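You operate a simulated robot arm through the tools that you are given. There is no shell and no other tool. Be economical: measure what you need, move in short steps, check, and stop when the job is done.

You are at the controls of a simulated two-armed robot. One attempt, no reset.

Task
Put the riser block marked "N22" from the side bench top on the deck under the near table and the riser block that says "N35" on the front bench shelf. Put the yellow shaft cap from the side bench top on the side bench shelf and the black shaft cap on the tall shelving fourth shelf from the bottom. Open the third cabinet drawer from the top. Any order will do.

It is judged by the outcome, as a careful person would: the job done as asked, and still so three seconds after it is handed in. It fails if anything else is knocked over, pushed out of place, dropped, spilled or broken. A push-on lid holds only when it is set on centred and level and pressed home; a screw cap is set on level and turned clockwise until tight.

Robot
Two 7-joint arms with fingered hands on one trunk, on a base that drives. Base frame: it is fixed to the floor where the robot stands at the start and does not move with it; the origin is under the middle of the robot, x ahead of it, y to its left, z up; the surface under the hand at the start is at about z = 900. Units: mm, rad, N and s.
The left shoulder is at the start at [141, 173, 999], the right one opposite. With the tool pointing down near the work surface each hand reaches from about 100 to 860 mm from the robot's upright axis, wherever it stands, measured 20 degrees to its own side. Places, roughly: deck under the near table [-2400, 700, 400]; front bench shelf [-3100, -1900, 300]; side bench shelf [700, -600, 300]; tall shelving fourth shelf [700, 1600, 1300]; third cabinet drawer [600, 9600, 500]. Payload 3.5 kg a hand.
The tool frame of a hand sits at the grasp point between the pads (the TCP): z along the fingers, y along the line on which they close. The tips reach 30 mm beyond it. The gripper opens to 104 mm. The gripper's body begins 35 mm behind the TCP. The gripper is a hand of 3 fingers: y runs from the thumb to the fingers, the wrist lies at [-15, -104, -178] in the tool frame.
Orientation is that of the tool frame in the base frame, as [roll, pitch, yaw] about the fixed x, y, z axes, in that order (R = Rz(yaw) Ry(pitch) Rx(roll)). With the fingers straight down and the wrist toward the robot, the tool's x, y and z point along [0, 1, 0], [1, 0, 0] and [0, 0, -1] of the base frame.

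Tools
- The arms move only by the tool move_arm. It takes "left_series", "right_series" or both (then of equal length, played together; a hand with none holds still); each is a list of rows, each a list of 6 numbers: the shift along the tool's x, y, z in mm, then the turn, a rotation vector about the tool's x, y, z in degrees. In form: [[tx, ty, tz, rx, ry, rz], ...]. A call has 1 to 20 rows; each row is the pose to reach, as a shift and turn from the pose commanded when the call began, along the tool's axes at that moment. Each row takes 0.2 s and may step no farther than 50 mm and 0.15 rad from the row before; otherwise, the whole call is refused. Where a pose cannot be reached the arm comes as near as it can. A force on the tool above 40 N (or 10 N above the force at the start of the call, whichever is more), or a blocked arm, ends the call early, and 0.2 s more pass. In this call time passes only in rows, and 0.2 s behind the last. The reply holds the time, the measured pose of the TCP, the force on the tool along the base axes, the opening and the grip force, in the units named above and with some noise, with the torque about the TCP (base axes, N m) and any sound that the robot's microphone picked up, and new pictures: "pictures" is both (left out), scene, wrist or none (wrist: the cameras of the hands that moved).
- Cameras (640 x 400 px; columns grow to the right, rows downward): "scene" is now at [247.4, -38.4, 1170.6]; the picture's right is [-0.43, -0.90, 0.00], its down [-0.51, 0.24, -0.83] and it looks along [0.74, -0.36, -0.56] (base axes); focal length 214 px, centre (320, 200). "left" rides on the left gripper at [-64, -94, -117] in its tool frame; the picture's right is [-0.72, -0.33, 0.61], its down [0.64, -0.65, 0.40] and it looks along [0.27, 0.68, 0.68] (tool axes); focal length 238 px, centre (320, 200). "right" rides on the right gripper at [64, -94, -117] in its tool frame; the picture's right is [-0.72, 0.33, -0.61], its down [-0.64, -0.65, 0.40] and it looks along [-0.27, 0.68, 0.68] (tool axes); focal length 238 px, centre (320, 200). There is no depth. A picture from a camera that has moved, and an enlarged one, comes with that camera's place and axes in the base frame and with its lens.
- slide_trunk(by): slides the trunk up (or, below 0, down) by that many mm; the arms and the scene camera ride with it, the base frame stays. It gives what a move gives, with no picture.
- steer(legs): drives the robot by 1 to 6 legs, each [ahead, left, turn to the left] in mm, mm and rad, along the robot's own axes; the way and the turn of a leg run together, so that a leg with both is an arc; at most 1500 mm and 3.142 rad a leg. The arms and the cameras ride along, it lands a little off, and it stops where it bumps. It gives what a move gives, and a new picture of the scene camera.
- curl_fingers(index, middle, thumb_bend, thumb_turn, hand): sets how far each is bent, from 0 (flat) to 100 (curled in); at 30 the hand is open as for a grip, at 70 the pads meet at the TCP. One left out holds its place. A second passes; each finger stops where it meets its share of the squeeze, and holds until it gets a number again. It is the only way to open and close the hand. It gives what a move gives, with no picture; readings hold the bend of each and the force on the fingers (four entries, about 0 where the hand has none), thumb and palm. thumb_turn goes from beside the hand (0) to across from the fingers (100), as for a grip.
- turn_head(pan, tilt): turns the head with the scene camera to pan (to the left, within 1.501 rad either way) and tilt (down, from -0.506 to 1.204), counted from straight ahead of the robot. It gives what a move gives, and a new picture of the scene camera.
- close_up(camera, box): a new picture of the part [left, top, right, bottom] of that camera's present view, enlarged. No time passes.
- finish_job(): hands the job in; it is judged then, once.

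Work in short steps. Places have to be worked out from the pictures, the camera data and where the tool is seen: move nearer, look again, correct. Check each grasp and each placing, and mend what went wrong. You have 165 turns and 260 pictures in all, those below and enlarged ones among them. Open the grippers and draw the arms clear of the work before you hand the job in, unless the task says otherwise; then end with one line.

The tools are called after ">>>" as name(argument=value, ...) on one line, values as JSON. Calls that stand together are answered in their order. move_arm: Moves the arms, as the interface text tells. Its arguments: {"type":"object","properties":{"left_series":{"type":"array","items":{"type":"array","items":{"type":"number"}}},"right_series":{"type":"array","items":{"type":"array","items":{"type":"number"}}},"pictures":{"type":"string","enum":["both","scene","wrist","none"]}},"required":[]} The other tools are called the same way: slide_trunk (by) slides the trunk up or down; curl_fingers (index, middle, thumb_bend, thumb_turn, hand) moves the fingers one by one; steer (legs) drives the base; turn_head (pan, tilt) turns the head that bears the scene camera; close_up (camera, box) takes an enlarged picture of a part of a camera's view; finish_job () hands the job in.

At the start:

```text
time: 0.0
left_ee_pos: [511.9, 56.3, 1170.3]
left_ee_rot: [-3.141, 0.0, 1.57]
left_ft_force: [0.3, -0.2, -0.2]
left_torque: [-0.02, 0.0, 0.02]
left_finger_gap: 103.7
left_grasp_force: 0.0
left_shape: jaw
left_bend: [30.0, 30.0, 30.0, 98.0]
left_finger forces: [0.0, 0.0, 0.0, 0.0, 0.1, 0.1]
right_ee_pos: [417.9, -351.2, 1127.8]
right_ee_rot: [3.141, 0.0, 1.571]
right_ft_force: [1.1, -0.6, 0.7]
right_torque: [0.0, 0.0, 0.0]
right_finger_gap: 103.9
right_grasp_force: 0.1
right_shape: jaw
right_bend: [30.0, 30.0, 30.0, 98.0]
right_finger forces: [0.1, 0.0, 0.0, 0.0, 0.1, 0.0]
trunk travel left (down, up): [-100.0, 654.0]
robot x, y, heading: [4.5, -0.5, -0.001]
head pan, tilt: [-0.449, 0.599]
```

scene: 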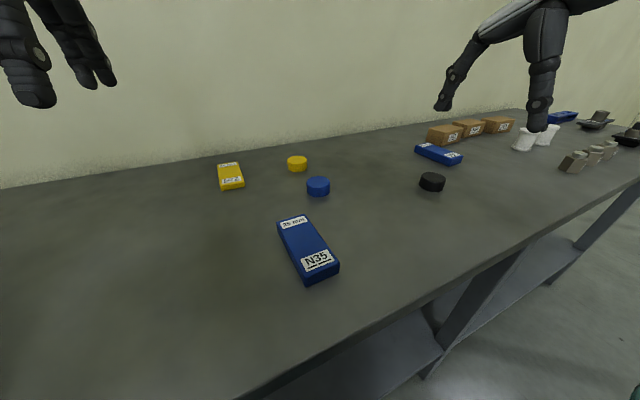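
right: 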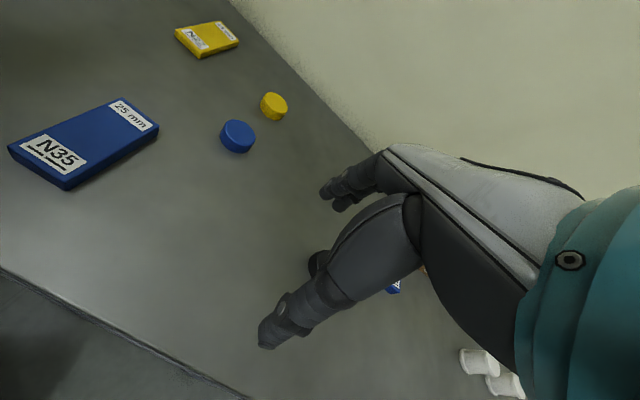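
left: 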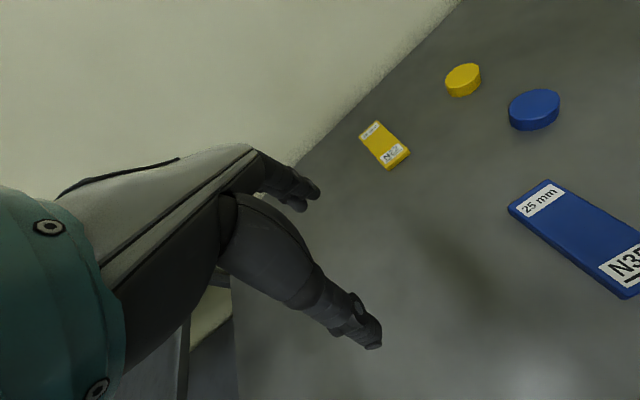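

The objects are on the bench, so I'll read the labels first.

>>> close_up(camera="scene", box=[200, 140, 360, 240])

>>> close_up(camera="scene", box=[400, 100, 640, 250])

>>> turn_head(pan=0.6, tilt=0.4)

```text
4.00 times, centred on (280, 190) of scene
camera zoom: at [247.4, -38.4, 1170.6], right [-0.43, -0.9, 0.0], down [-0.51, 0.24, -0.83], along [0.74, -0.36, -0.56], focal length 858 px, centre (480, 240)
```

zoom: 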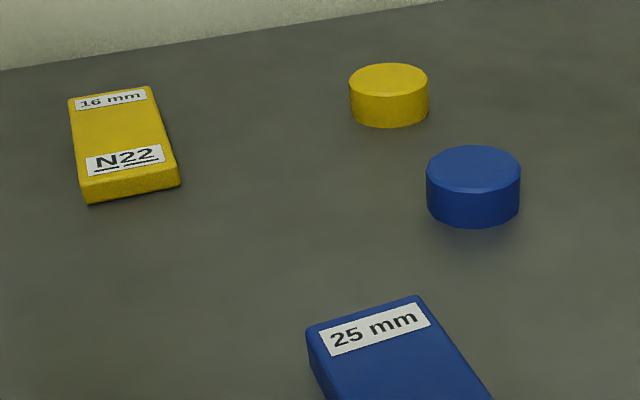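

```text
2.67 times, centred on (520, 175) of scene
camera zoom: at [247.4, -38.4, 1170.6], right [-0.43, -0.9, 0.0], down [-0.51, 0.24, -0.83], along [0.74, -0.36, -0.56], focal length 572 px, centre (-213, 267)
```

zoom: 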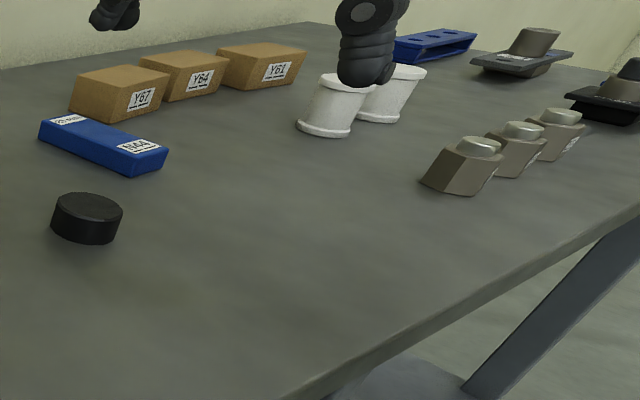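

```text
time: 1.3
left_ee_pos: [511.7, 54.8, 1170.4]
left_ee_rot: [-3.141, 0.001, 1.57]
left_ft_force: [0.8, -0.4, -0.6]
left_torque: [0.0, 0.0, 0.0]
left_finger_gap: 103.7
left_grasp_force: 0.1
left_shape: jaw
left_bend: [30.0, 30.0, 30.0, 98.0]
left_finger forces: [0.0, 0.1, 0.0, 0.0, 0.1, 0.0]
right_ee_pos: [417.4, -350.1, 1127.6]
right_ee_rot: [3.141, -0.001, 1.571]
right_ft_force: [1.6, 0.2, 0.9]
right_torque: [-0.01, 0.0, -0.01]
right_finger_gap: 103.6
right_grasp_force: 0.1
right_shape: jaw
right_bend: [30.0, 30.0, 30.0, 98.0]
right_finger forces: [0.1, 0.0, 0.0, 0.1, 0.0, 0.0]
trunk travel left (down, up): [-100.0, 654.0]
robot x, y, heading: [-2.0, -1.0, -0.0]
head pan, tilt: [0.6, 0.4]
camera scene: at [244.2, 52.2, 1188.7], right [0.56, -0.83, 0.0], down [-0.32, -0.22, -0.92], along [0.76, 0.52, -0.39], focal length 214 px, centre (320, 200)
```

scene: 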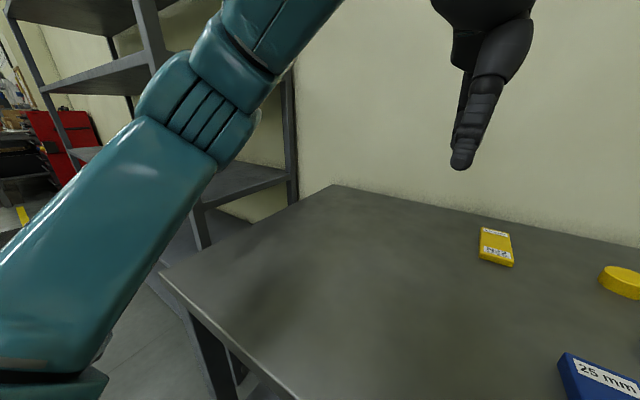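

N22 is the yellow block, N35 the near blue one. I estimate the yellow shaft cap at about [787,-226] and the black one at [543,-490]. I'll start with the yellow cap and move the right hand above it.

>>> move_arm(right_series=[[14, 41, 5, 0, 0, 0], [28, 82, 10, 0, 0, 0], [42, 123, 15, 0, 0, 0], [56, 164, 20, 0, 0, 0], [70, 205, 25, 0, 0, 0], [84, 246, 40, 0, 0, 0], [98, 287, 60, 0, 0, 0], [112, 328, 85, 0, 0, 0], [125, 360, 110, 0, 0, 0]], pictures="wrist")

>>> turn_head(pan=-0.3, tilt=0.5)

```text
time: 3.3
left_ee_pos: [512.1, 55.1, 1170.9]
left_ee_rot: [3.141, 0.0, 1.572]
left_ft_force: [-0.3, 0.4, 1.0]
left_torque: [-0.01, -0.01, -0.02]
left_finger_gap: 103.5
left_grasp_force: 0.0
left_shape: jaw
left_bend: [30.0, 30.0, 30.0, 98.0]
left_finger forces: [0.1, 0.0, 0.0, 0.1, 0.0, 0.1]
right_ee_pos: [776.9, -227.3, 1017.5]
right_ee_rot: [-3.141, 0.002, 1.571]
right_ft_force: [-0.2, -0.3, 0.7]
right_torque: [-0.01, -0.02, -0.01]
right_finger_gap: 103.8
right_grasp_force: 0.1
right_shape: jaw
right_bend: [30.0, 30.0, 30.0, 98.0]
right_finger forces: [0.0, 0.0, 0.0, 0.0, 0.0, 0.0]
trunk travel left (down, up): [-100.0, 654.0]
robot x, y, heading: [1.8, 0.3, 0.003]
head pan, tilt: [0.6, 0.4]
camera right: at [681.5, -161.6, 1133.5], right [0.33, -0.72, 0.61], down [-0.65, -0.64, -0.4], along [0.68, -0.27, -0.68], focal length 238 px, centre (320, 200)
```

right: 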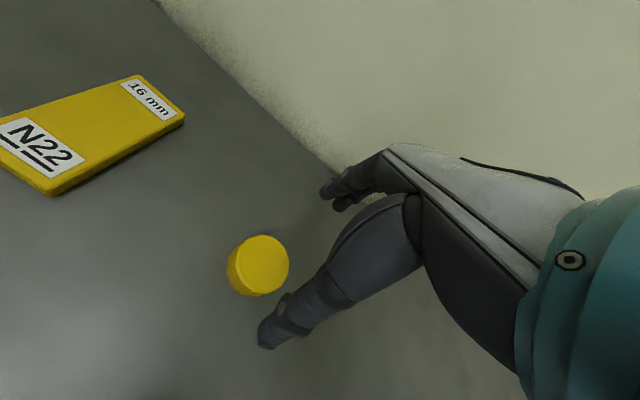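

```text
time: 4.5
left_ee_pos: [512.5, 54.5, 1170.8]
left_ee_rot: [3.141, 0.0, 1.57]
left_ft_force: [-0.7, 0.4, -0.6]
left_torque: [-0.04, 0.01, -0.03]
left_finger_gap: 103.8
left_grasp_force: 0.0
left_shape: jaw
left_bend: [30.0, 30.0, 30.0, 98.0]
left_finger forces: [0.0, 0.0, 0.1, 0.1, 0.0, 0.1]
right_ee_pos: [775.2, -226.5, 1017.9]
right_ee_rot: [3.141, 0.0, 1.569]
right_ft_force: [-0.2, -0.1, 0.0]
right_torque: [0.0, 0.0, 0.02]
right_finger_gap: 103.6
right_grasp_force: 0.0
right_shape: jaw
right_bend: [30.0, 30.0, 30.0, 98.0]
right_finger forces: [0.0, 0.1, 0.1, 0.1, 0.0, 0.0]
trunk travel left (down, up): [-100.0, 654.0]
robot x, y, heading: [-0.9, 2.3, 0.003]
head pan, tilt: [-0.3, 0.499]
camera scene: at [254.6, -26.9, 1179.6], right [-0.29, -0.96, 0.0], down [-0.46, 0.14, -0.88], along [0.84, -0.26, -0.48], focal length 214 px, centre (320, 200)
```

scene: 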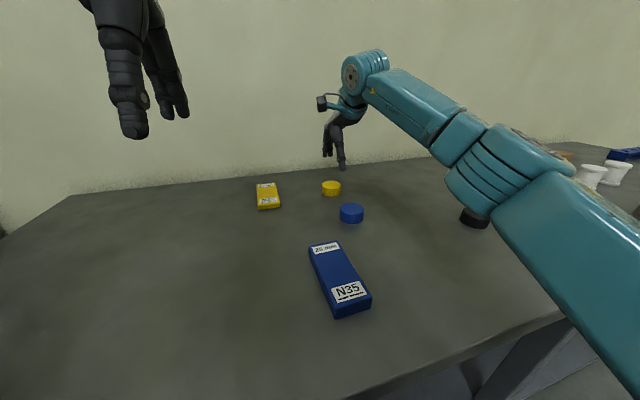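

From the wrist camera the cap lies at about [779,-221], nearly under the TCP. I'll go down onto it.

>>> move_arm(right_series=[[6, 3, 30, 0, 0, 0], [6, 3, 60, 0, 0, 0], [6, 3, 82, 0, 0, 0]], pictures="both")

```text
time: 5.3
left_ee_pos: [512.3, 54.8, 1170.5]
left_ee_rot: [-3.141, 0.0, 1.57]
left_ft_force: [-0.4, 0.2, -0.6]
left_torque: [-0.02, -0.02, 0.01]
left_finger_gap: 103.5
left_grasp_force: 0.1
left_shape: jaw
left_bend: [30.0, 30.0, 30.0, 98.0]
left_finger forces: [0.0, 0.1, 0.0, 0.0, 0.1, 0.0]
right_ee_pos: [779.4, -220.5, 936.7]
right_ee_rot: [3.141, 0.0, 1.572]
right_ft_force: [-0.2, 0.6, -0.7]
right_torque: [-0.01, 0.02, -0.01]
right_finger_gap: 103.9
right_grasp_force: 0.0
right_shape: jaw
right_bend: [30.0, 30.0, 30.0, 98.0]
right_finger forces: [0.0, 0.0, 0.0, 0.0, 0.1, 0.0]
trunk travel left (down, up): [-100.0, 654.0]
robot x, y, heading: [0.1, -2.9, 0.002]
head pan, tilt: [-0.3, 0.499]
camera scene: at [254.8, -27.1, 1179.5], right [-0.3, -0.96, 0.0], down [-0.46, 0.14, -0.88], along [0.84, -0.26, -0.48], focal length 214 px, centre (320, 200)
camera right: at [685.9, -155.6, 1052.3], right [0.33, -0.72, 0.61], down [-0.65, -0.64, -0.4], along [0.68, -0.27, -0.68], focal length 238 px, centre (320, 200)
```

scene: 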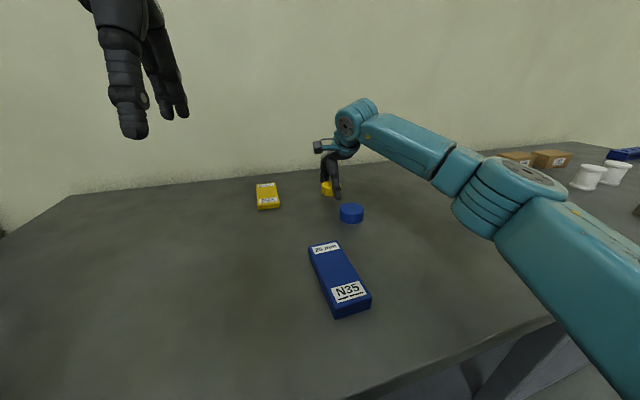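
right: 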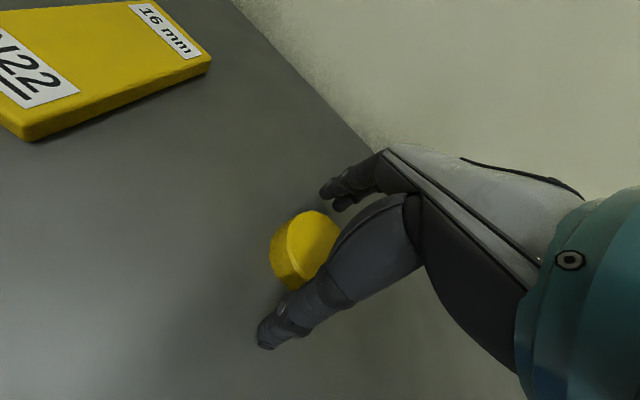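

The cap is between thumb and fingers, so I'll lower 4 mm and close.

>>> move_arm(right_series=[[3, -2, 4, 0, 0, 0]], pictures="none")

>>> curl_fingers(hand="right", index=70, middle=70, thumb_bend=70)

>>> move_arm(right_series=[[0, 0, -40, 0, 0, 0], [0, 0, -80, 0, 0, 0], [0, -30, -120, 0, 0, 0]], pictures="both")

```text
time: 5.7
left_ee_pos: [512.1, 54.0, 1169.8]
left_ee_rot: [-3.141, 0.0, 1.57]
left_ft_force: [0.0, -0.3, 0.8]
left_torque: [0.02, 0.01, 0.02]
left_finger_gap: 103.4
left_grasp_force: 0.1
left_shape: jaw
left_bend: [30.0, 30.0, 30.0, 98.0]
left_finger forces: [0.1, 0.0, 0.0, 0.0, 0.1, 0.1]
right_ee_pos: [778.1, -215.9, 931.6]
right_ee_rot: [-3.141, 0.001, 1.57]
right_ft_force: [-0.3, 0.0, -0.3]
right_torque: [0.0, 0.04, 0.0]
right_finger_gap: 103.8
right_grasp_force: 0.1
right_shape: jaw
right_bend: [30.0, 30.0, 30.0, 98.0]
right_finger forces: [0.1, 0.1, 0.1, 0.0, 0.0, 0.1]
trunk travel left (down, up): [-100.0, 654.0]
robot x, y, heading: [-0.7, 1.8, 0.0]
head pan, tilt: [-0.3, 0.499]
```

```text
time: 6.7
left_ee_pos: [510.0, 56.7, 1172.2]
left_ee_rot: [3.14, 0.0, 1.571]
left_ft_force: [-0.8, 0.3, 0.5]
left_torque: [-0.03, -0.01, -0.03]
left_finger_gap: 103.7
left_grasp_force: 0.0
left_shape: jaw
left_bend: [30.0, 30.0, 30.0, 98.0]
left_finger forces: [0.0, 0.0, 0.0, 0.1, 0.0, 0.0]
right_ee_pos: [777.8, -215.6, 935.3]
right_ee_rot: [3.133, -0.001, 1.571]
right_ft_force: [6.8, 0.0, 18.6]
right_torque: [-0.17, -0.7, 0.07]
right_finger_gap: 44.1
right_grasp_force: 26.4
right_shape: fingers
right_bend: [58.0, 58.0, 53.0, 96.0]
right_finger forces: [8.3, 26.4, 0.1, 0.0, 17.2, 0.0]
trunk travel left (down, up): [-100.0, 654.0]
robot x, y, heading: [3.9, -0.1, 0.002]
head pan, tilt: [-0.3, 0.499]
```

```text
time: 7.5
left_ee_pos: [511.8, 55.0, 1171.4]
left_ee_rot: [-3.141, 0.001, 1.572]
left_ft_force: [-0.3, 1.0, -0.3]
left_torque: [-0.01, -0.04, 0.01]
left_finger_gap: 103.5
left_grasp_force: 0.0
left_shape: jaw
left_bend: [30.0, 30.0, 30.0, 98.0]
left_finger forces: [0.1, 0.0, 0.0, 0.0, 0.0, 0.0]
right_ee_pos: [746.4, -216.5, 1053.8]
right_ee_rot: [-3.14, 0.001, 1.571]
right_ft_force: [-0.3, 0.0, -0.2]
right_torque: [0.01, -0.02, -0.01]
right_finger_gap: 43.8
right_grasp_force: 18.8
right_shape: fingers
right_bend: [59.0, 59.0, 53.0, 95.0]
right_finger forces: [7.7, 10.8, 0.0, 0.0, 18.7, 0.1]
trunk travel left (down, up): [-100.0, 654.0]
robot x, y, heading: [-0.2, 4.6, -0.002]
head pan, tilt: [-0.3, 0.499]
camera scene: at [253.7, -27.2, 1179.9], right [-0.3, -0.96, 0.0], down [-0.46, 0.14, -0.88], along [0.84, -0.26, -0.48], focal length 214 px, centre (320, 200)
camera right: at [652.3, -151.0, 1169.7], right [0.33, -0.72, 0.61], down [-0.65, -0.64, -0.4], along [0.68, -0.27, -0.68], focal length 238 px, centre (320, 200)
```

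scene: 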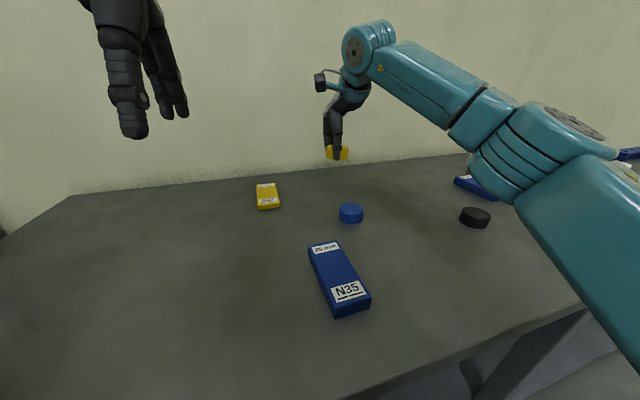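
right: 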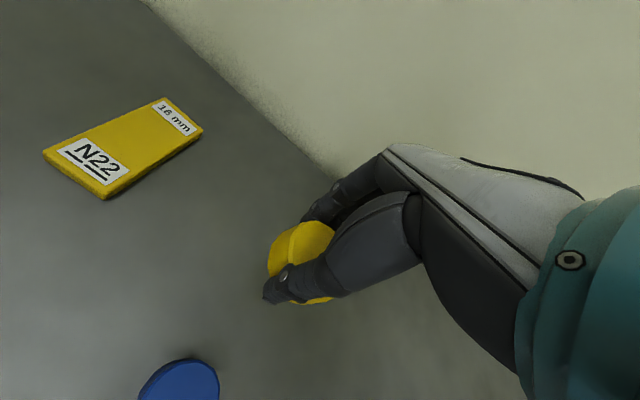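

The yellow cap is held. I'll back off to see the shelf under the bench.

>>> steer(legs=[[-550, 0, 0]])

>>> turn_head(pan=-0.4, tilt=0.7)

```text
time: 10.6
left_ee_pos: [-26.4, 55.1, 1171.0]
left_ee_rot: [3.14, 0.0, 1.568]
left_ft_force: [0.4, -0.6, -0.6]
left_torque: [0.0, 0.0, -0.04]
left_finger_gap: 103.7
left_grasp_force: 0.1
left_shape: jaw
left_bend: [30.0, 30.0, 30.0, 98.0]
left_finger forces: [0.0, 0.0, 0.0, 0.0, 0.0, 0.0]
right_ee_pos: [207.8, -218.4, 1052.4]
right_ee_rot: [-3.142, 0.001, 1.567]
right_ft_force: [-0.7, -0.4, -0.7]
right_torque: [-0.02, 0.0, -0.02]
right_finger_gap: 43.8
right_grasp_force: 18.9
right_shape: fingers
right_bend: [59.0, 59.0, 53.0, 95.0]
right_finger forces: [7.6, 10.8, 0.1, 0.0, 18.7, 0.0]
trunk travel left (down, up): [-100.0, 654.0]
robot x, y, heading: [-540.3, 0.7, -0.006]
head pan, tilt: [-0.3, 0.499]
camera scene: at [-284.2, -27.0, 1179.7], right [-0.3, -0.95, 0.0], down [-0.46, 0.14, -0.88], along [0.84, -0.26, -0.48], focal length 214 px, centre (320, 200)
```

scene: 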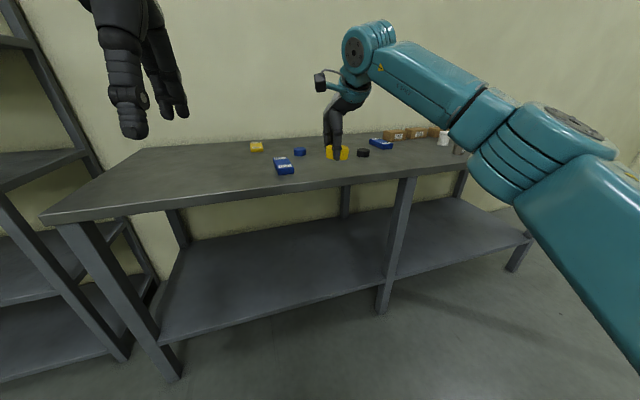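

```text
time: 11.3
left_ee_pos: [-26.3, 54.1, 1171.0]
left_ee_rot: [3.14, -0.001, 1.566]
left_ft_force: [-1.0, 0.1, -0.2]
left_torque: [0.01, 0.0, 0.02]
left_finger_gap: 103.4
left_grasp_force: 0.1
left_shape: jaw
left_bend: [30.0, 30.0, 30.0, 98.0]
left_finger forces: [0.0, 0.0, 0.1, 0.1, 0.0, 0.0]
right_ee_pos: [208.3, -218.0, 1053.2]
right_ee_rot: [3.14, 0.001, 1.565]
right_ft_force: [0.2, 0.1, 0.2]
right_torque: [0.01, 0.03, 0.03]
right_finger_gap: 43.8
right_grasp_force: 18.9
right_shape: fingers
right_bend: [59.0, 59.0, 53.0, 95.0]
right_finger forces: [7.7, 10.8, 0.0, 0.0, 18.7, 0.0]
trunk travel left (down, up): [-100.0, 654.0]
robot x, y, heading: [-541.1, 0.7, -0.003]
head pan, tilt: [-0.4, 0.7]
camera scene: at [-292.5, -33.1, 1161.9], right [-0.39, -0.92, 0.0], down [-0.59, 0.25, -0.77], along [0.7, -0.3, -0.64], focal length 214 px, centre (320, 200)
```

scene: 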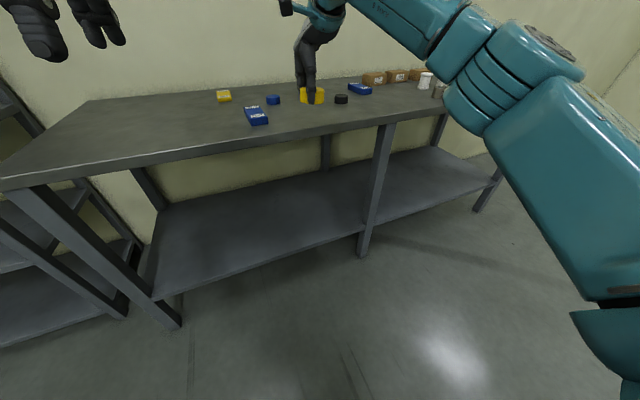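

The shelf is clear: front edge x≈320, z≈300, middle leg near y≈-527. I'll lower the trunk, retract, and lower the hand in front of the bench.

>>> move_arm(right_series=[[0, -45, 0, 0, 0, 0], [0, -90, 0, 0, 0, 0], [0, -135, 0, 0, 0, 0], [0, -150, 45, 0, 0, 0], [0, -150, 90, 0, 0, 0], [0, -150, 135, 0, 0, 0], [0, -150, 180, 0, 0, 0], [0, -150, 225, 0, 0, 0], [0, -150, 270, 0, 0, 0]], pictures="none")

>>> slide_trunk(by=-100)

>>> move_arm(right_series=[[0, 0, 45, 0, 0, 0], [0, 0, 90, 0, 0, 0], [0, 0, 135, 0, 0, 0], [0, 0, 180, 0, 0, 0], [0, 0, 225, 0, 0, 0], [0, 0, 270, 0, 0, 0]], pictures="both")

```text
time: 13.3
left_ee_pos: [-25.7, 54.8, 1169.9]
left_ee_rot: [3.141, 0.002, 1.568]
left_ft_force: [0.4, 0.0, 0.3]
left_torque: [-0.01, 0.01, 0.02]
left_finger_gap: 103.6
left_grasp_force: 0.0
left_shape: jaw
left_bend: [30.0, 30.0, 30.0, 98.0]
left_finger forces: [0.0, 0.0, 0.0, 0.1, 0.0, 0.0]
right_ee_pos: [57.3, -217.7, 783.9]
right_ee_rot: [3.142, -0.001, 1.565]
right_ft_force: [0.7, 0.2, -0.8]
right_torque: [0.03, 0.0, -0.02]
right_finger_gap: 43.5
right_grasp_force: 18.7
right_shape: fingers
right_bend: [59.0, 60.0, 53.0, 95.0]
right_finger forces: [7.9, 10.6, 0.0, 0.0, 18.1, 0.0]
trunk travel left (down, up): [-100.0, 654.0]
robot x, y, heading: [-542.0, 3.6, -0.006]
head pan, tilt: [-0.4, 0.7]
```

```text
time: 14.7
left_ee_pos: [-26.8, 55.0, 1070.9]
left_ee_rot: [3.138, -0.001, 1.568]
left_ft_force: [-0.5, 0.2, -0.3]
left_torque: [0.0, -0.01, 0.0]
left_finger_gap: 103.5
left_grasp_force: 0.0
left_shape: jaw
left_bend: [30.0, 30.0, 30.0, 98.0]
left_finger forces: [0.0, 0.0, 0.1, 0.1, 0.0, 0.1]
right_ee_pos: [58.6, -217.1, 684.9]
right_ee_rot: [3.139, 0.001, 1.566]
right_ft_force: [0.7, 0.7, -1.0]
right_torque: [0.03, 0.01, -0.01]
right_finger_gap: 43.3
right_grasp_force: 18.9
right_shape: fingers
right_bend: [59.0, 60.0, 53.0, 95.0]
right_finger forces: [7.7, 10.7, 0.0, 0.0, 18.1, 0.1]
trunk travel left (down, up): [0.0, 754.0]
robot x, y, heading: [-535.4, 2.1, 0.001]
head pan, tilt: [-0.4, 0.7]
```

```text
time: 16.1
left_ee_pos: [-26.1, 54.9, 1071.0]
left_ee_rot: [-3.141, -0.001, 1.568]
left_ft_force: [0.6, 0.2, 0.2]
left_torque: [0.03, 0.01, 0.0]
left_finger_gap: 103.3
left_grasp_force: 0.0
left_shape: jaw
left_bend: [30.0, 30.0, 30.0, 98.0]
left_finger forces: [0.0, 0.1, 0.1, 0.0, 0.0, 0.0]
right_ee_pos: [63.1, -236.8, 452.7]
right_ee_rot: [-3.136, -0.004, 1.567]
right_ft_force: [-0.4, -0.1, -0.5]
right_torque: [0.0, -0.03, -0.01]
right_finger_gap: 43.1
right_grasp_force: 18.2
right_shape: fingers
right_bend: [59.0, 60.0, 53.0, 95.0]
right_finger forces: [8.1, 10.7, 0.1, 0.1, 17.9, 0.0]
right hand out of reach, approached as far as the arm can: row 5, 6
trunk travel left (down, up): [0.0, 754.0]
robot x, y, heading: [-543.1, 1.9, -0.004]
head pan, tilt: [-0.4, 0.7]
camera scene: at [-231.1, -32.9, 1054.5], right [-0.39, -0.92, 0.0], down [-0.59, 0.25, -0.77], along [0.7, -0.3, -0.64], focal length 214 px, centre (320, 200)
camera right: at [-29.8, -171.4, 568.8], right [0.33, -0.72, 0.61], down [-0.66, -0.64, -0.4], along [0.68, -0.27, -0.68], focal length 238 px, centre (320, 200)
```

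scene: 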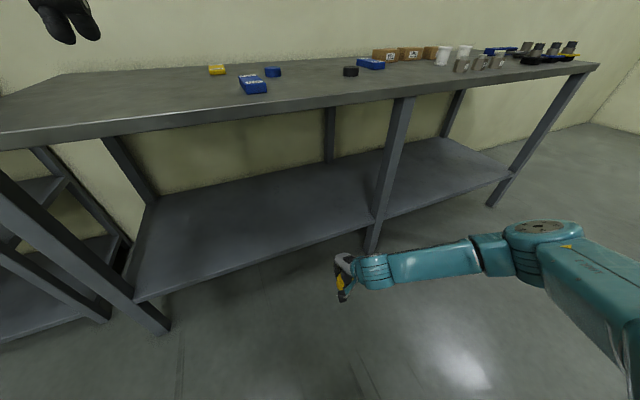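
right: 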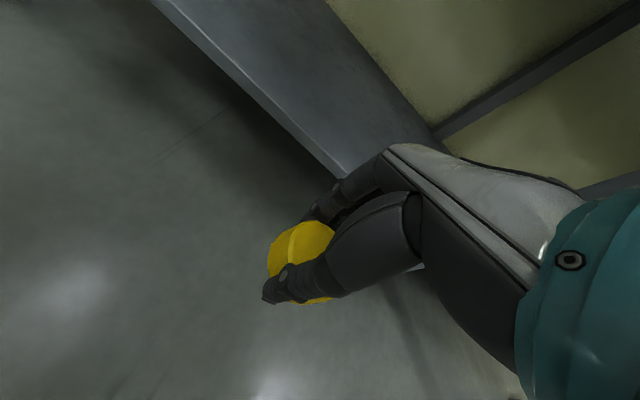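

The vertical hand stalled at z≈450 at this close range. I'll try extending outward to see whether it can get lower.

>>> move_arm(right_series=[[0, 30, -20, 0, 0, 0], [0, 65, -20, 0, 0, 0], [0, 100, -10, 0, 0, 0], [0, 120, 20, 0, 0, 0], [0, 120, 50, 0, 0, 0], [0, 120, 80, 0, 0, 0]], pictures="scene")

```text
time: 17.5
left_ee_pos: [-25.3, 54.4, 1070.9]
left_ee_rot: [-3.141, 0.0, 1.567]
left_ft_force: [-0.2, 0.0, -0.5]
left_torque: [0.0, 0.01, -0.03]
left_finger_gap: 103.7
left_grasp_force: 0.0
left_shape: jaw
left_bend: [30.0, 30.0, 30.0, 98.0]
left_finger forces: [0.0, 0.0, 0.1, 0.1, 0.0, 0.0]
right_ee_pos: [185.5, -234.5, 371.9]
right_ee_rot: [-3.141, -0.002, 1.565]
right_ft_force: [-0.6, 0.3, 0.0]
right_torque: [0.01, -0.01, 0.01]
right_finger_gap: 43.0
right_grasp_force: 18.7
right_shape: fingers
right_bend: [59.0, 60.0, 53.0, 95.0]
right_finger forces: [7.8, 10.5, 0.1, 0.0, 17.7, 0.0]
trunk travel left (down, up): [0.0, 754.0]
robot x, y, heading: [-540.3, 0.4, -0.008]
head pan, tilt: [-0.4, 0.7]
camera scene: at [-230.9, -33.3, 1054.4], right [-0.39, -0.92, 0.0], down [-0.59, 0.25, -0.76], along [0.7, -0.3, -0.64], focal length 214 px, centre (320, 200)
```

scene: 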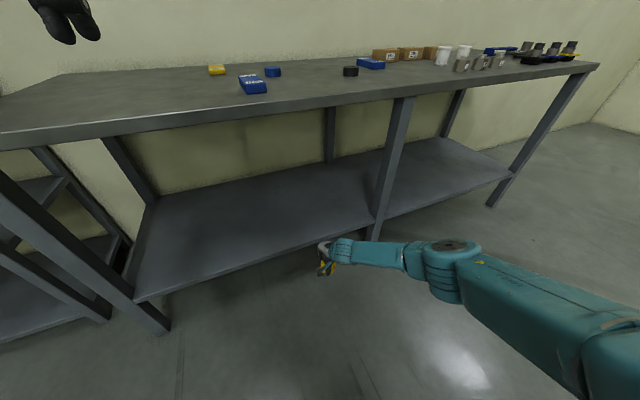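

It reaches fine when extended. I'll raise a little, then drive in to bring the cap over the shelf, keeping away from the middle leg.

>>> move_arm(right_series=[[0, 0, -35, 0, 0, 0]], pictures="none")

>>> steer(legs=[[0, 100, 0], [260, 0, 0]])

>>> move_arm(right_series=[[0, 0, 0, 0, 0, 0]], pictures="wrist")

```text
time: 17.9
left_ee_pos: [-26.2, 54.0, 1071.0]
left_ee_rot: [3.14, 0.001, 1.568]
left_ft_force: [-0.2, -0.7, 0.5]
left_torque: [0.03, -0.03, 0.03]
left_finger_gap: 103.8
left_grasp_force: 0.1
left_shape: jaw
left_bend: [30.0, 30.0, 30.0, 98.0]
left_finger forces: [0.0, 0.1, 0.0, 0.0, 0.0, 0.0]
right_ee_pos: [184.5, -234.8, 405.9]
right_ee_rot: [-3.141, -0.001, 1.568]
right_ft_force: [-0.7, 0.1, -0.1]
right_torque: [0.02, -0.01, -0.03]
right_finger_gap: 43.0
right_grasp_force: 18.2
right_shape: fingers
right_bend: [59.0, 60.0, 53.0, 95.0]
right_finger forces: [7.8, 10.4, 0.1, 0.1, 17.6, 0.0]
trunk travel left (down, up): [0.0, 754.0]
robot x, y, heading: [-537.0, 2.7, -0.001]
head pan, tilt: [-0.4, 0.7]
```

```text
time: 20.5
left_ee_pos: [236.4, 152.5, 1070.6]
left_ee_rot: [-3.14, 0.001, 1.566]
left_ft_force: [0.1, -0.2, -0.7]
left_torque: [-0.03, -0.03, 0.0]
left_finger_gap: 103.4
left_grasp_force: 0.1
left_shape: jaw
left_bend: [30.0, 30.0, 30.0, 98.0]
left_finger forces: [0.1, 0.0, 0.0, 0.1, 0.1, 0.0]
right_ee_pos: [447.1, -137.7, 407.5]
right_ee_rot: [3.142, -0.001, 1.567]
right_ft_force: [1.0, -0.2, -0.2]
right_torque: [0.0, 0.0, -0.02]
right_finger_gap: 43.0
right_grasp_force: 17.8
right_shape: fingers
right_bend: [59.0, 60.0, 53.0, 95.0]
right_finger forces: [7.8, 10.5, 0.0, 0.1, 17.6, 0.0]
trunk travel left (down, up): [0.0, 754.0]
robot x, y, heading: [-273.3, 98.1, -0.005]
head pan, tilt: [-0.4, 0.7]
camera scene: at [32.1, 65.3, 1054.4], right [-0.39, -0.92, 0.0], down [-0.59, 0.25, -0.76], along [0.7, -0.3, -0.64], focal length 214 px, centre (320, 200)
```

scene: 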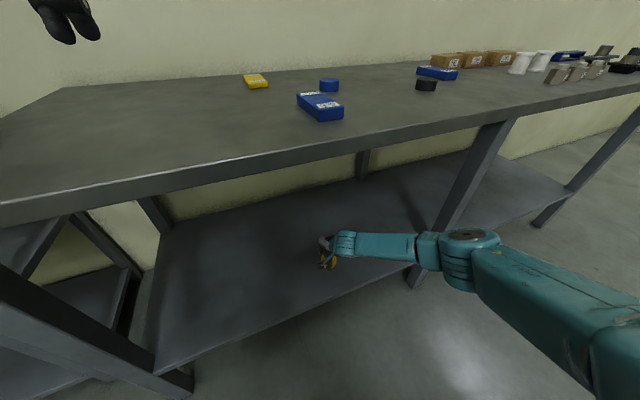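

```text
time: 20.9
left_ee_pos: [237.5, 152.8, 1070.8]
left_ee_rot: [3.141, 0.0, 1.566]
left_ft_force: [1.1, 0.6, 0.0]
left_torque: [0.03, 0.03, -0.01]
left_finger_gap: 103.6
left_grasp_force: 0.0
left_shape: jaw
left_bend: [30.0, 30.0, 30.0, 98.0]
left_finger forces: [0.1, 0.1, 0.1, 0.1, 0.1, 0.0]
right_ee_pos: [446.7, -136.3, 406.7]
right_ee_rot: [3.141, -0.001, 1.566]
right_ft_force: [0.0, -0.1, -0.2]
right_torque: [0.0, -0.02, 0.0]
right_finger_gap: 43.0
right_grasp_force: 17.8
right_shape: fingers
right_bend: [59.0, 60.0, 53.0, 95.0]
right_finger forces: [7.8, 10.4, 0.0, 0.0, 17.6, 0.0]
trunk travel left (down, up): [0.0, 754.0]
robot x, y, heading: [-276.6, 99.6, -0.009]
head pan, tilt: [-0.4, 0.7]
camera right: at [352.4, -71.6, 523.5], right [0.32, -0.72, 0.61], down [-0.66, -0.64, -0.4], along [0.68, -0.27, -0.68], focal length 238 px, centre (320, 200)
```

right: 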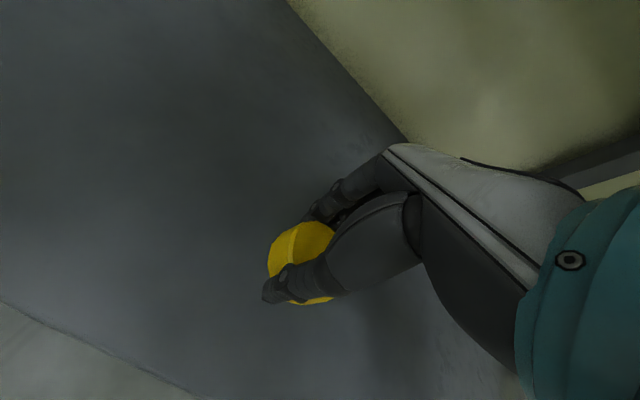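

The cap is over the shelf about 120 mm in from the front edge. I'll lower until contact.

>>> move_arm(right_series=[[0, 0, 20, 0, 0, 0], [0, 0, 40, 0, 0, 0], [0, 0, 50, 0, 0, 0], [0, 0, 56, 0, 0, 0], [0, 0, 62, 0, 0, 0], [0, 0, 67, 0, 0, 0], [0, 0, 72, 0, 0, 0], [0, 0, 77, 0, 0, 0], [0, 0, 82, 0, 0, 0], [0, 0, 87, 0, 0, 0], [0, 0, 92, 0, 0, 0]], pictures="wrist")

```text
time: 23.5
left_ee_pos: [235.4, 154.3, 1069.8]
left_ee_rot: [3.14, 0.001, 1.565]
left_ft_force: [0.1, 0.3, 0.6]
left_torque: [0.02, -0.04, -0.01]
left_finger_gap: 103.5
left_grasp_force: 0.0
left_shape: jaw
left_bend: [30.0, 30.0, 30.0, 98.0]
left_finger forces: [0.1, 0.0, 0.0, 0.0, 0.1, 0.1]
right_ee_pos: [453.7, -138.0, 333.1]
right_ee_rot: [3.123, 0.0, 1.568]
right_ft_force: [-4.2, -1.0, 22.6]
right_torque: [-0.14, -0.17, -0.03]
right_finger_gap: 42.7
right_grasp_force: 29.1
right_shape: fingers
right_bend: [62.0, 61.0, 52.0, 94.0]
right_finger forces: [7.2, 27.7, 0.0, 0.1, 23.9, 0.0]
right hand out of reach, approached as far as the arm can: row 10, 11
trunk travel left (down, up): [0.0, 754.0]
robot x, y, heading: [-276.9, 102.6, -0.002]
head pan, tilt: [-0.4, 0.7]
stopped in row 11 (right hand): the force on the tool passed its limit at 40 N (the readings are from after the stop); the commanded pose is now the measured one
camera right: at [357.1, -71.7, 448.0], right [0.31, -0.72, 0.62], down [-0.65, -0.64, -0.42], along [0.69, -0.27, -0.67], focal length 238 px, centre (320, 200)
```

right: 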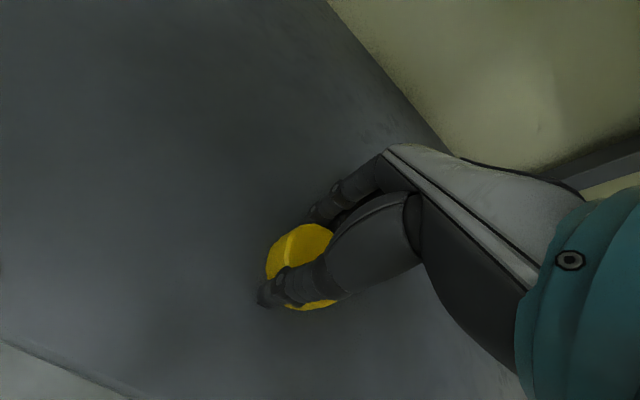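

Contact at z≈333. I'll ease up 3 mm, open and lift off.

>>> move_arm(right_series=[[0, 0, -3, 0, 0, 0]], pictures="none")

>>> curl_fingers(hand="right", index=30, middle=30, thumb_bend=30)

>>> move_arm(right_series=[[0, 0, -40, 0, 0, 0], [0, 0, -80, 0, 0, 0], [0, 0, -120, 0, 0, 0]], pictures="wrist")

```text
time: 23.9
left_ee_pos: [236.0, 153.0, 1072.1]
left_ee_rot: [3.141, -0.001, 1.566]
left_ft_force: [0.4, -0.4, 0.3]
left_torque: [0.02, 0.01, 0.03]
left_finger_gap: 103.5
left_grasp_force: 0.0
left_shape: jaw
left_bend: [30.0, 30.0, 30.0, 98.0]
left_finger forces: [0.0, 0.1, 0.1, 0.0, 0.0, 0.0]
right_ee_pos: [451.8, -136.0, 334.8]
right_ee_rot: [3.128, -0.002, 1.566]
right_ft_force: [0.5, -0.8, 16.1]
right_torque: [-0.17, -0.38, 0.03]
right_finger_gap: 42.8
right_grasp_force: 26.8
right_shape: fingers
right_bend: [62.0, 61.0, 52.0, 94.0]
right_finger forces: [7.7, 25.3, 0.0, 0.0, 19.9, 0.0]
trunk travel left (down, up): [0.0, 754.0]
robot x, y, heading: [-280.3, 99.4, -0.006]
head pan, tilt: [-0.4, 0.7]
```

```text
time: 24.9
left_ee_pos: [236.8, 152.6, 1071.4]
left_ee_rot: [-3.141, 0.0, 1.566]
left_ft_force: [-0.2, 0.0, -0.6]
left_torque: [-0.02, -0.01, -0.03]
left_finger_gap: 103.4
left_grasp_force: 0.1
left_shape: jaw
left_bend: [30.0, 30.0, 30.0, 98.0]
left_finger forces: [0.0, 0.0, 0.0, 0.1, 0.0, 0.0]
right_ee_pos: [450.8, -138.2, 331.8]
right_ee_rot: [3.132, 0.001, 1.566]
right_ft_force: [0.3, 0.4, 0.0]
right_torque: [-0.03, 0.03, -0.01]
right_finger_gap: 102.7
right_grasp_force: 0.0
right_shape: fingers
right_bend: [30.0, 30.0, 30.0, 97.0]
right_finger forces: [0.0, 0.0, 0.0, 0.0, 0.0, 0.1]
trunk travel left (down, up): [0.0, 754.0]
robot x, y, heading: [-273.6, 97.4, -0.004]
head pan, tilt: [-0.4, 0.7]
```

```text
time: 25.7
left_ee_pos: [236.1, 151.8, 1071.5]
left_ee_rot: [-3.141, -0.001, 1.565]
left_ft_force: [-0.3, 0.4, 0.4]
left_torque: [0.0, -0.02, 0.02]
left_finger_gap: 103.7
left_grasp_force: 0.0
left_shape: jaw
left_bend: [30.0, 30.0, 30.0, 98.0]
left_finger forces: [0.0, 0.0, 0.1, 0.0, 0.0, 0.0]
right_ee_pos: [447.7, -136.0, 452.6]
right_ee_rot: [3.131, 0.001, 1.566]
right_ft_force: [-0.3, 0.5, 0.4]
right_torque: [-0.02, -0.01, 0.0]
right_finger_gap: 102.9
right_grasp_force: 0.1
right_shape: fingers
right_bend: [30.0, 30.0, 30.0, 97.0]
right_finger forces: [0.0, 0.0, 0.1, 0.1, 0.1, 0.0]
trunk travel left (down, up): [0.0, 754.0]
robot x, y, heading: [-276.1, 100.2, -0.006]
head pan, tilt: [-0.4, 0.7]
camera right: at [353.2, -71.0, 568.0], right [0.32, -0.72, 0.62], down [-0.65, -0.64, -0.41], along [0.69, -0.27, -0.67], focal length 238 px, centre (320, 200)
```

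right: 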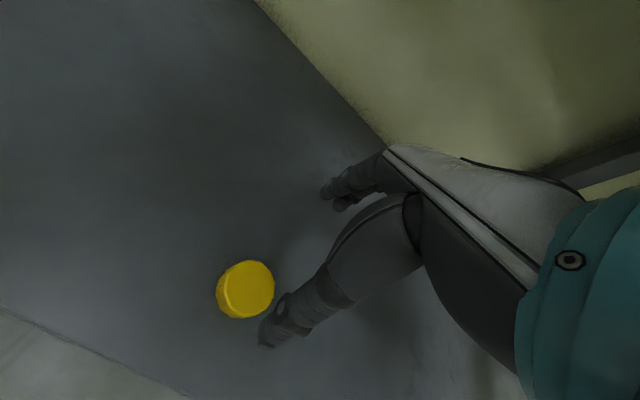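

The yellow cap sits flat on the shelf. I'll back out, then raise the arm for the black cap.

>>> steer(legs=[[-350, 0, 0]])

>>> slide_trunk(by=100)

>>> move_arm(right_series=[[0, 0, -50, 0, 0, 0], [0, 0, -100, 0, 0, 0], [0, 0, -150, 0, 0, 0], [0, 0, -200, 0, 0, 0], [0, 0, -250, 0, 0, 0], [0, 0, -300, 0, 0, 0], [0, -20, -345, 0, 0, 0], [0, -40, -390, 0, 0, 0], [0, -60, -435, 0, 0, 0], [0, -80, -480, 0, 0, 0], [0, -100, -520, 0, 0, 0], [0, -120, -560, 0, 0, 0]], pictures="scene")

```text
time: 28.0
left_ee_pos: [-114.8, 157.2, 1071.1]
left_ee_rot: [-3.141, -0.001, 1.572]
left_ft_force: [0.0, 0.6, 0.9]
left_torque: [-0.01, 0.01, 0.0]
left_finger_gap: 103.5
left_grasp_force: 0.0
left_shape: jaw
left_bend: [30.0, 30.0, 30.0, 98.0]
left_finger forces: [0.0, 0.1, 0.1, 0.0, 0.0, 0.1]
right_ee_pos: [98.9, -130.4, 452.3]
right_ee_rot: [3.131, 0.0, 1.574]
right_ft_force: [0.6, 1.1, 0.4]
right_torque: [0.02, 0.01, -0.02]
right_finger_gap: 102.9
right_grasp_force: 0.0
right_shape: fingers
right_bend: [30.0, 30.0, 30.0, 97.0]
right_finger forces: [0.1, 0.0, 0.1, 0.0, 0.1, 0.1]
trunk travel left (down, up): [0.0, 754.0]
robot x, y, heading: [-626.7, 99.3, -0.002]
head pan, tilt: [-0.4, 0.7]
camera scene: at [-319.3, 68.0, 1054.5], right [-0.39, -0.92, 0.0], down [-0.59, 0.25, -0.77], along [0.71, -0.3, -0.64], focal length 214 px, centre (320, 200)
```

scene: 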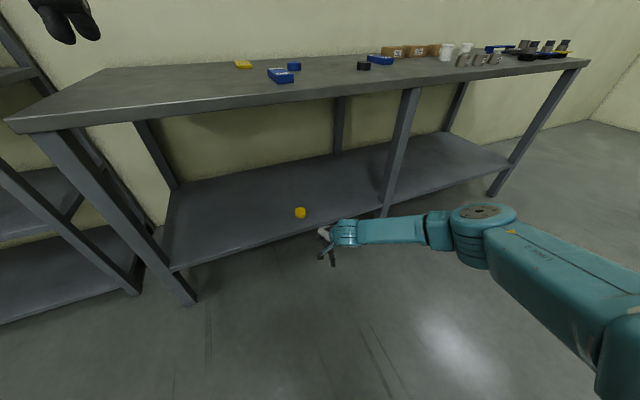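

```text
time: 29.3
left_ee_pos: [-114.4, 156.6, 1170.1]
left_ee_rot: [-3.14, 0.001, 1.575]
left_ft_force: [0.9, 0.4, -0.6]
left_torque: [0.02, 0.01, -0.02]
left_finger_gap: 103.9
left_grasp_force: 0.1
left_shape: jaw
left_bend: [30.0, 30.0, 30.0, 98.0]
left_finger forces: [0.1, 0.0, 0.0, 0.1, 0.0, 0.1]
right_ee_pos: [99.2, -131.2, 552.0]
right_ee_rot: [3.133, 0.001, 1.574]
right_ft_force: [0.6, 0.3, -0.3]
right_torque: [-0.03, -0.01, 0.0]
right_finger_gap: 102.8
right_grasp_force: 0.0
right_shape: fingers
right_bend: [30.0, 30.0, 30.0, 97.0]
right_finger forces: [0.0, 0.0, 0.0, 0.0, 0.0, 0.1]
trunk travel left (down, up): [-100.0, 654.0]
robot x, y, heading: [-622.5, 98.6, 0.002]
head pan, tilt: [-0.4, 0.7]
```

```text
time: 31.9
left_ee_pos: [-113.8, 158.1, 1172.6]
left_ee_rot: [-3.141, 0.0, 1.571]
left_ft_force: [0.9, 0.1, -0.5]
left_torque: [0.05, 0.0, -0.01]
left_finger_gap: 103.5
left_grasp_force: 0.1
left_shape: jaw
left_bend: [30.0, 30.0, 30.0, 98.0]
left_finger forces: [0.0, 0.0, 0.1, 0.1, 0.0, 0.1]
right_ee_pos: [-27.3, -127.9, 1110.3]
right_ee_rot: [3.13, 0.0, 1.575]
right_ft_force: [0.3, -0.1, -0.1]
right_torque: [0.0, -0.04, 0.02]
right_finger_gap: 103.0
right_grasp_force: 0.1
right_shape: fingers
right_bend: [30.0, 30.0, 30.0, 97.0]
right_finger forces: [0.1, 0.0, 0.0, 0.0, 0.0, 0.1]
trunk travel left (down, up): [-100.0, 654.0]
robot x, y, heading: [-625.7, 99.2, -0.0]
head pan, tilt: [-0.4, 0.7]
camera scene: at [-381.2, 68.0, 1162.0], right [-0.39, -0.92, 0.0], down [-0.59, 0.25, -0.77], along [0.71, -0.3, -0.64], focal length 214 px, centre (320, 200)
```

scene: 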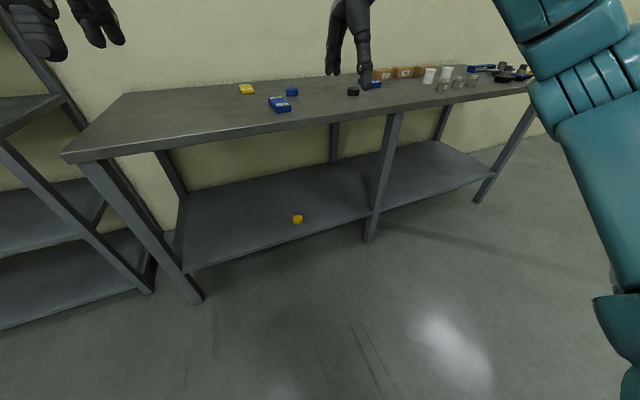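

I'll drive so the right hand sits above the black cap.

>>> steer(legs=[[0, -362, 0], [562, 0, 0]])

>>> move_arm(right_series=[[0, 0, 40, 0, 0, 0], [0, 0, 80, 0, 0, 0]], pictures="wrist")

```text
time: 37.0
left_ee_pos: [441.6, -207.3, 1170.1]
left_ee_rot: [-3.141, 0.001, 1.571]
left_ft_force: [1.4, 0.2, 0.4]
left_torque: [0.01, 0.05, -0.01]
left_finger_gap: 103.5
left_grasp_force: 0.1
left_shape: jaw
left_bend: [30.0, 30.0, 30.0, 98.0]
left_finger forces: [0.1, 0.1, 0.0, 0.0, 0.1, 0.0]
right_ee_pos: [528.9, -494.2, 1110.8]
right_ee_rot: [3.132, 0.0, 1.569]
right_ft_force: [1.0, 0.3, 0.7]
right_torque: [0.0, -0.01, -0.04]
right_finger_gap: 102.9
right_grasp_force: 0.0
right_shape: fingers
right_bend: [30.0, 30.0, 30.0, 97.0]
right_finger forces: [0.0, 0.1, 0.1, 0.1, 0.0, 0.0]
trunk travel left (down, up): [-100.0, 654.0]
robot x, y, heading: [-70.3, -263.9, 0.002]
head pan, tilt: [-0.4, 0.7]
camera scene: at [175.0, -296.0, 1161.8], right [-0.39, -0.92, 0.0], down [-0.59, 0.25, -0.76], along [0.7, -0.3, -0.64], focal length 214 px, centre (320, 200)
```

scene: 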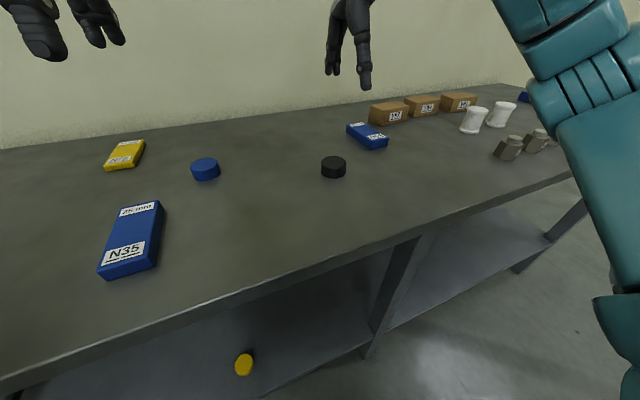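

```text
time: 37.6
left_ee_pos: [441.4, -207.0, 1170.1]
left_ee_rot: [3.141, 0.0, 1.569]
left_ft_force: [0.7, -0.4, -0.1]
left_torque: [-0.02, -0.02, 0.0]
left_finger_gap: 103.4
left_grasp_force: 0.1
left_shape: jaw
left_bend: [30.0, 30.0, 30.0, 98.0]
left_finger forces: [0.0, 0.0, 0.1, 0.0, 0.1, 0.0]
right_ee_pos: [529.3, -494.2, 1029.6]
right_ee_rot: [3.131, 0.0, 1.57]
right_ft_force: [0.0, -0.9, -0.1]
right_torque: [0.02, -0.04, 0.03]
right_finger_gap: 103.3
right_grasp_force: 0.0
right_shape: fingers
right_bend: [30.0, 30.0, 30.0, 97.0]
right_finger forces: [0.0, 0.0, 0.0, 0.0, 0.0, 0.0]
trunk travel left (down, up): [-100.0, 654.0]
robot x, y, heading: [-71.8, -266.8, -0.003]
head pan, tilt: [-0.4, 0.7]
camera right: at [434.3, -429.1, 1145.9], right [0.32, -0.72, 0.62], down [-0.65, -0.64, -0.41], along [0.69, -0.27, -0.67], focal length 238 px, centre (320, 200)
```

right: 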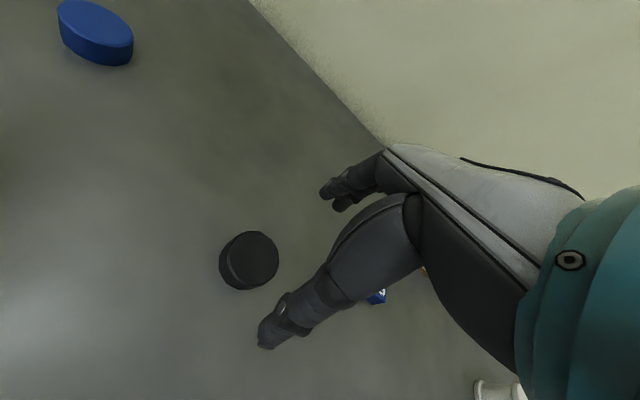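

Black cap at about [540,-482]. I'll centre and descend.

>>> move_arm(right_series=[[12, 11, 40, 0, 0, 0], [12, 11, 75, 0, 0, 0], [12, 11, 93, 0, 0, 0]], pictures="wrist")

>>> curl_fingers(hand="right", index=70, middle=70, thumb_bend=70)

>>> move_arm(right_series=[[0, 0, -40, 0, 0, 0], [0, 0, -80, 0, 0, 0], [0, 0, -120, 0, 0, 0], [0, 0, -170, 0, 0, 0], [0, -40, -200, 0, 0, 0]], pictures="wrist")

```text
time: 38.4
left_ee_pos: [441.5, -208.0, 1170.7]
left_ee_rot: [3.142, 0.0, 1.569]
left_ft_force: [0.6, -1.2, -0.6]
left_torque: [0.0, 0.01, -0.04]
left_finger_gap: 103.6
left_grasp_force: 0.1
left_shape: jaw
left_bend: [30.0, 30.0, 30.0, 98.0]
left_finger forces: [0.0, 0.0, 0.1, 0.0, 0.1, 0.0]
right_ee_pos: [541.4, -484.6, 937.4]
right_ee_rot: [3.132, -0.001, 1.568]
right_ft_force: [-0.1, 0.3, 1.0]
right_torque: [0.02, -0.03, 0.02]
right_finger_gap: 102.9
right_grasp_force: 0.0
right_shape: fingers
right_bend: [30.0, 30.0, 30.0, 97.0]
right_finger forces: [0.0, 0.0, 0.0, 0.0, 0.1, 0.1]
trunk travel left (down, up): [-100.0, 654.0]
robot x, y, heading: [-72.0, -259.8, 0.003]
head pan, tilt: [-0.4, 0.7]
camera right: at [445.8, -418.2, 1052.0], right [0.32, -0.72, 0.62], down [-0.65, -0.64, -0.41], along [0.69, -0.27, -0.67], focal length 238 px, centre (320, 200)
```

right: 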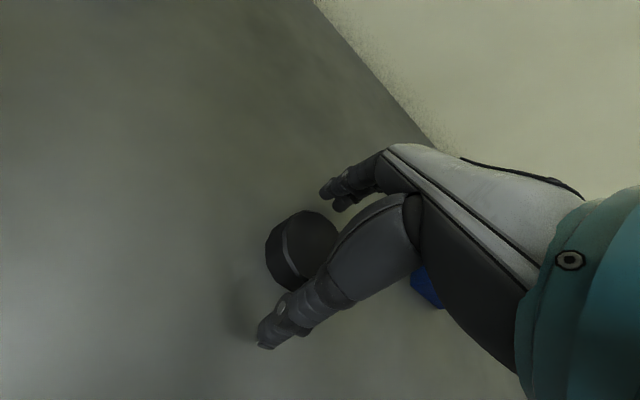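

```text
time: 39.4
left_ee_pos: [439.5, -207.5, 1169.6]
left_ee_rot: [-3.14, 0.002, 1.57]
left_ft_force: [0.2, 0.1, 0.1]
left_torque: [-0.02, 0.01, 0.02]
left_finger_gap: 103.6
left_grasp_force: 0.1
left_shape: jaw
left_bend: [30.0, 30.0, 30.0, 98.0]
left_finger forces: [0.0, 0.0, 0.0, 0.0, 0.1, 0.1]
right_ee_pos: [541.6, -483.6, 936.6]
right_ee_rot: [3.13, 0.001, 1.569]
right_ft_force: [0.4, -1.2, 1.4]
right_torque: [-0.03, 0.02, 0.01]
right_finger_gap: 48.4
right_grasp_force: 19.4
right_shape: fingers
right_bend: [57.0, 60.0, 51.0, 96.0]
right_finger forces: [9.8, 9.3, 0.0, 0.0, 19.2, 0.0]
trunk travel left (down, up): [-100.0, 654.0]
robot x, y, heading: [-73.0, -259.9, 0.003]
head pan, tilt: [-0.4, 0.7]
```

```text
time: 40.6
left_ee_pos: [439.6, -208.0, 1169.9]
left_ee_rot: [-3.141, 0.0, 1.568]
left_ft_force: [-0.8, 0.4, -0.3]
left_torque: [-0.03, 0.01, 0.01]
left_finger_gap: 103.5
left_grasp_force: 0.0
left_shape: jaw
left_bend: [30.0, 30.0, 30.0, 98.0]
left_finger forces: [0.1, 0.0, 0.1, 0.0, 0.0, 0.1]
right_ee_pos: [497.4, -481.6, 1139.0]
right_ee_rot: [3.132, 0.0, 1.57]
right_ft_force: [0.6, -0.1, -0.7]
right_torque: [-0.01, -0.02, 0.02]
right_finger_gap: 48.5
right_grasp_force: 19.1
right_shape: fingers
right_bend: [57.0, 61.0, 51.0, 96.0]
right_finger forces: [9.8, 9.1, 0.0, 0.0, 19.1, 0.0]
trunk travel left (down, up): [-100.0, 654.0]
robot x, y, heading: [-68.5, -262.2, -0.002]
head pan, tilt: [-0.4, 0.7]
camera right: at [401.9, -417.2, 1254.7], right [0.32, -0.72, 0.62], down [-0.65, -0.64, -0.41], along [0.69, -0.27, -0.67], focal length 238 px, centre (320, 200)
```

right: 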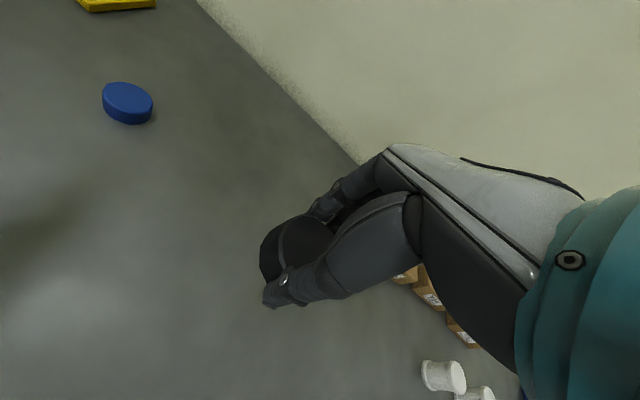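

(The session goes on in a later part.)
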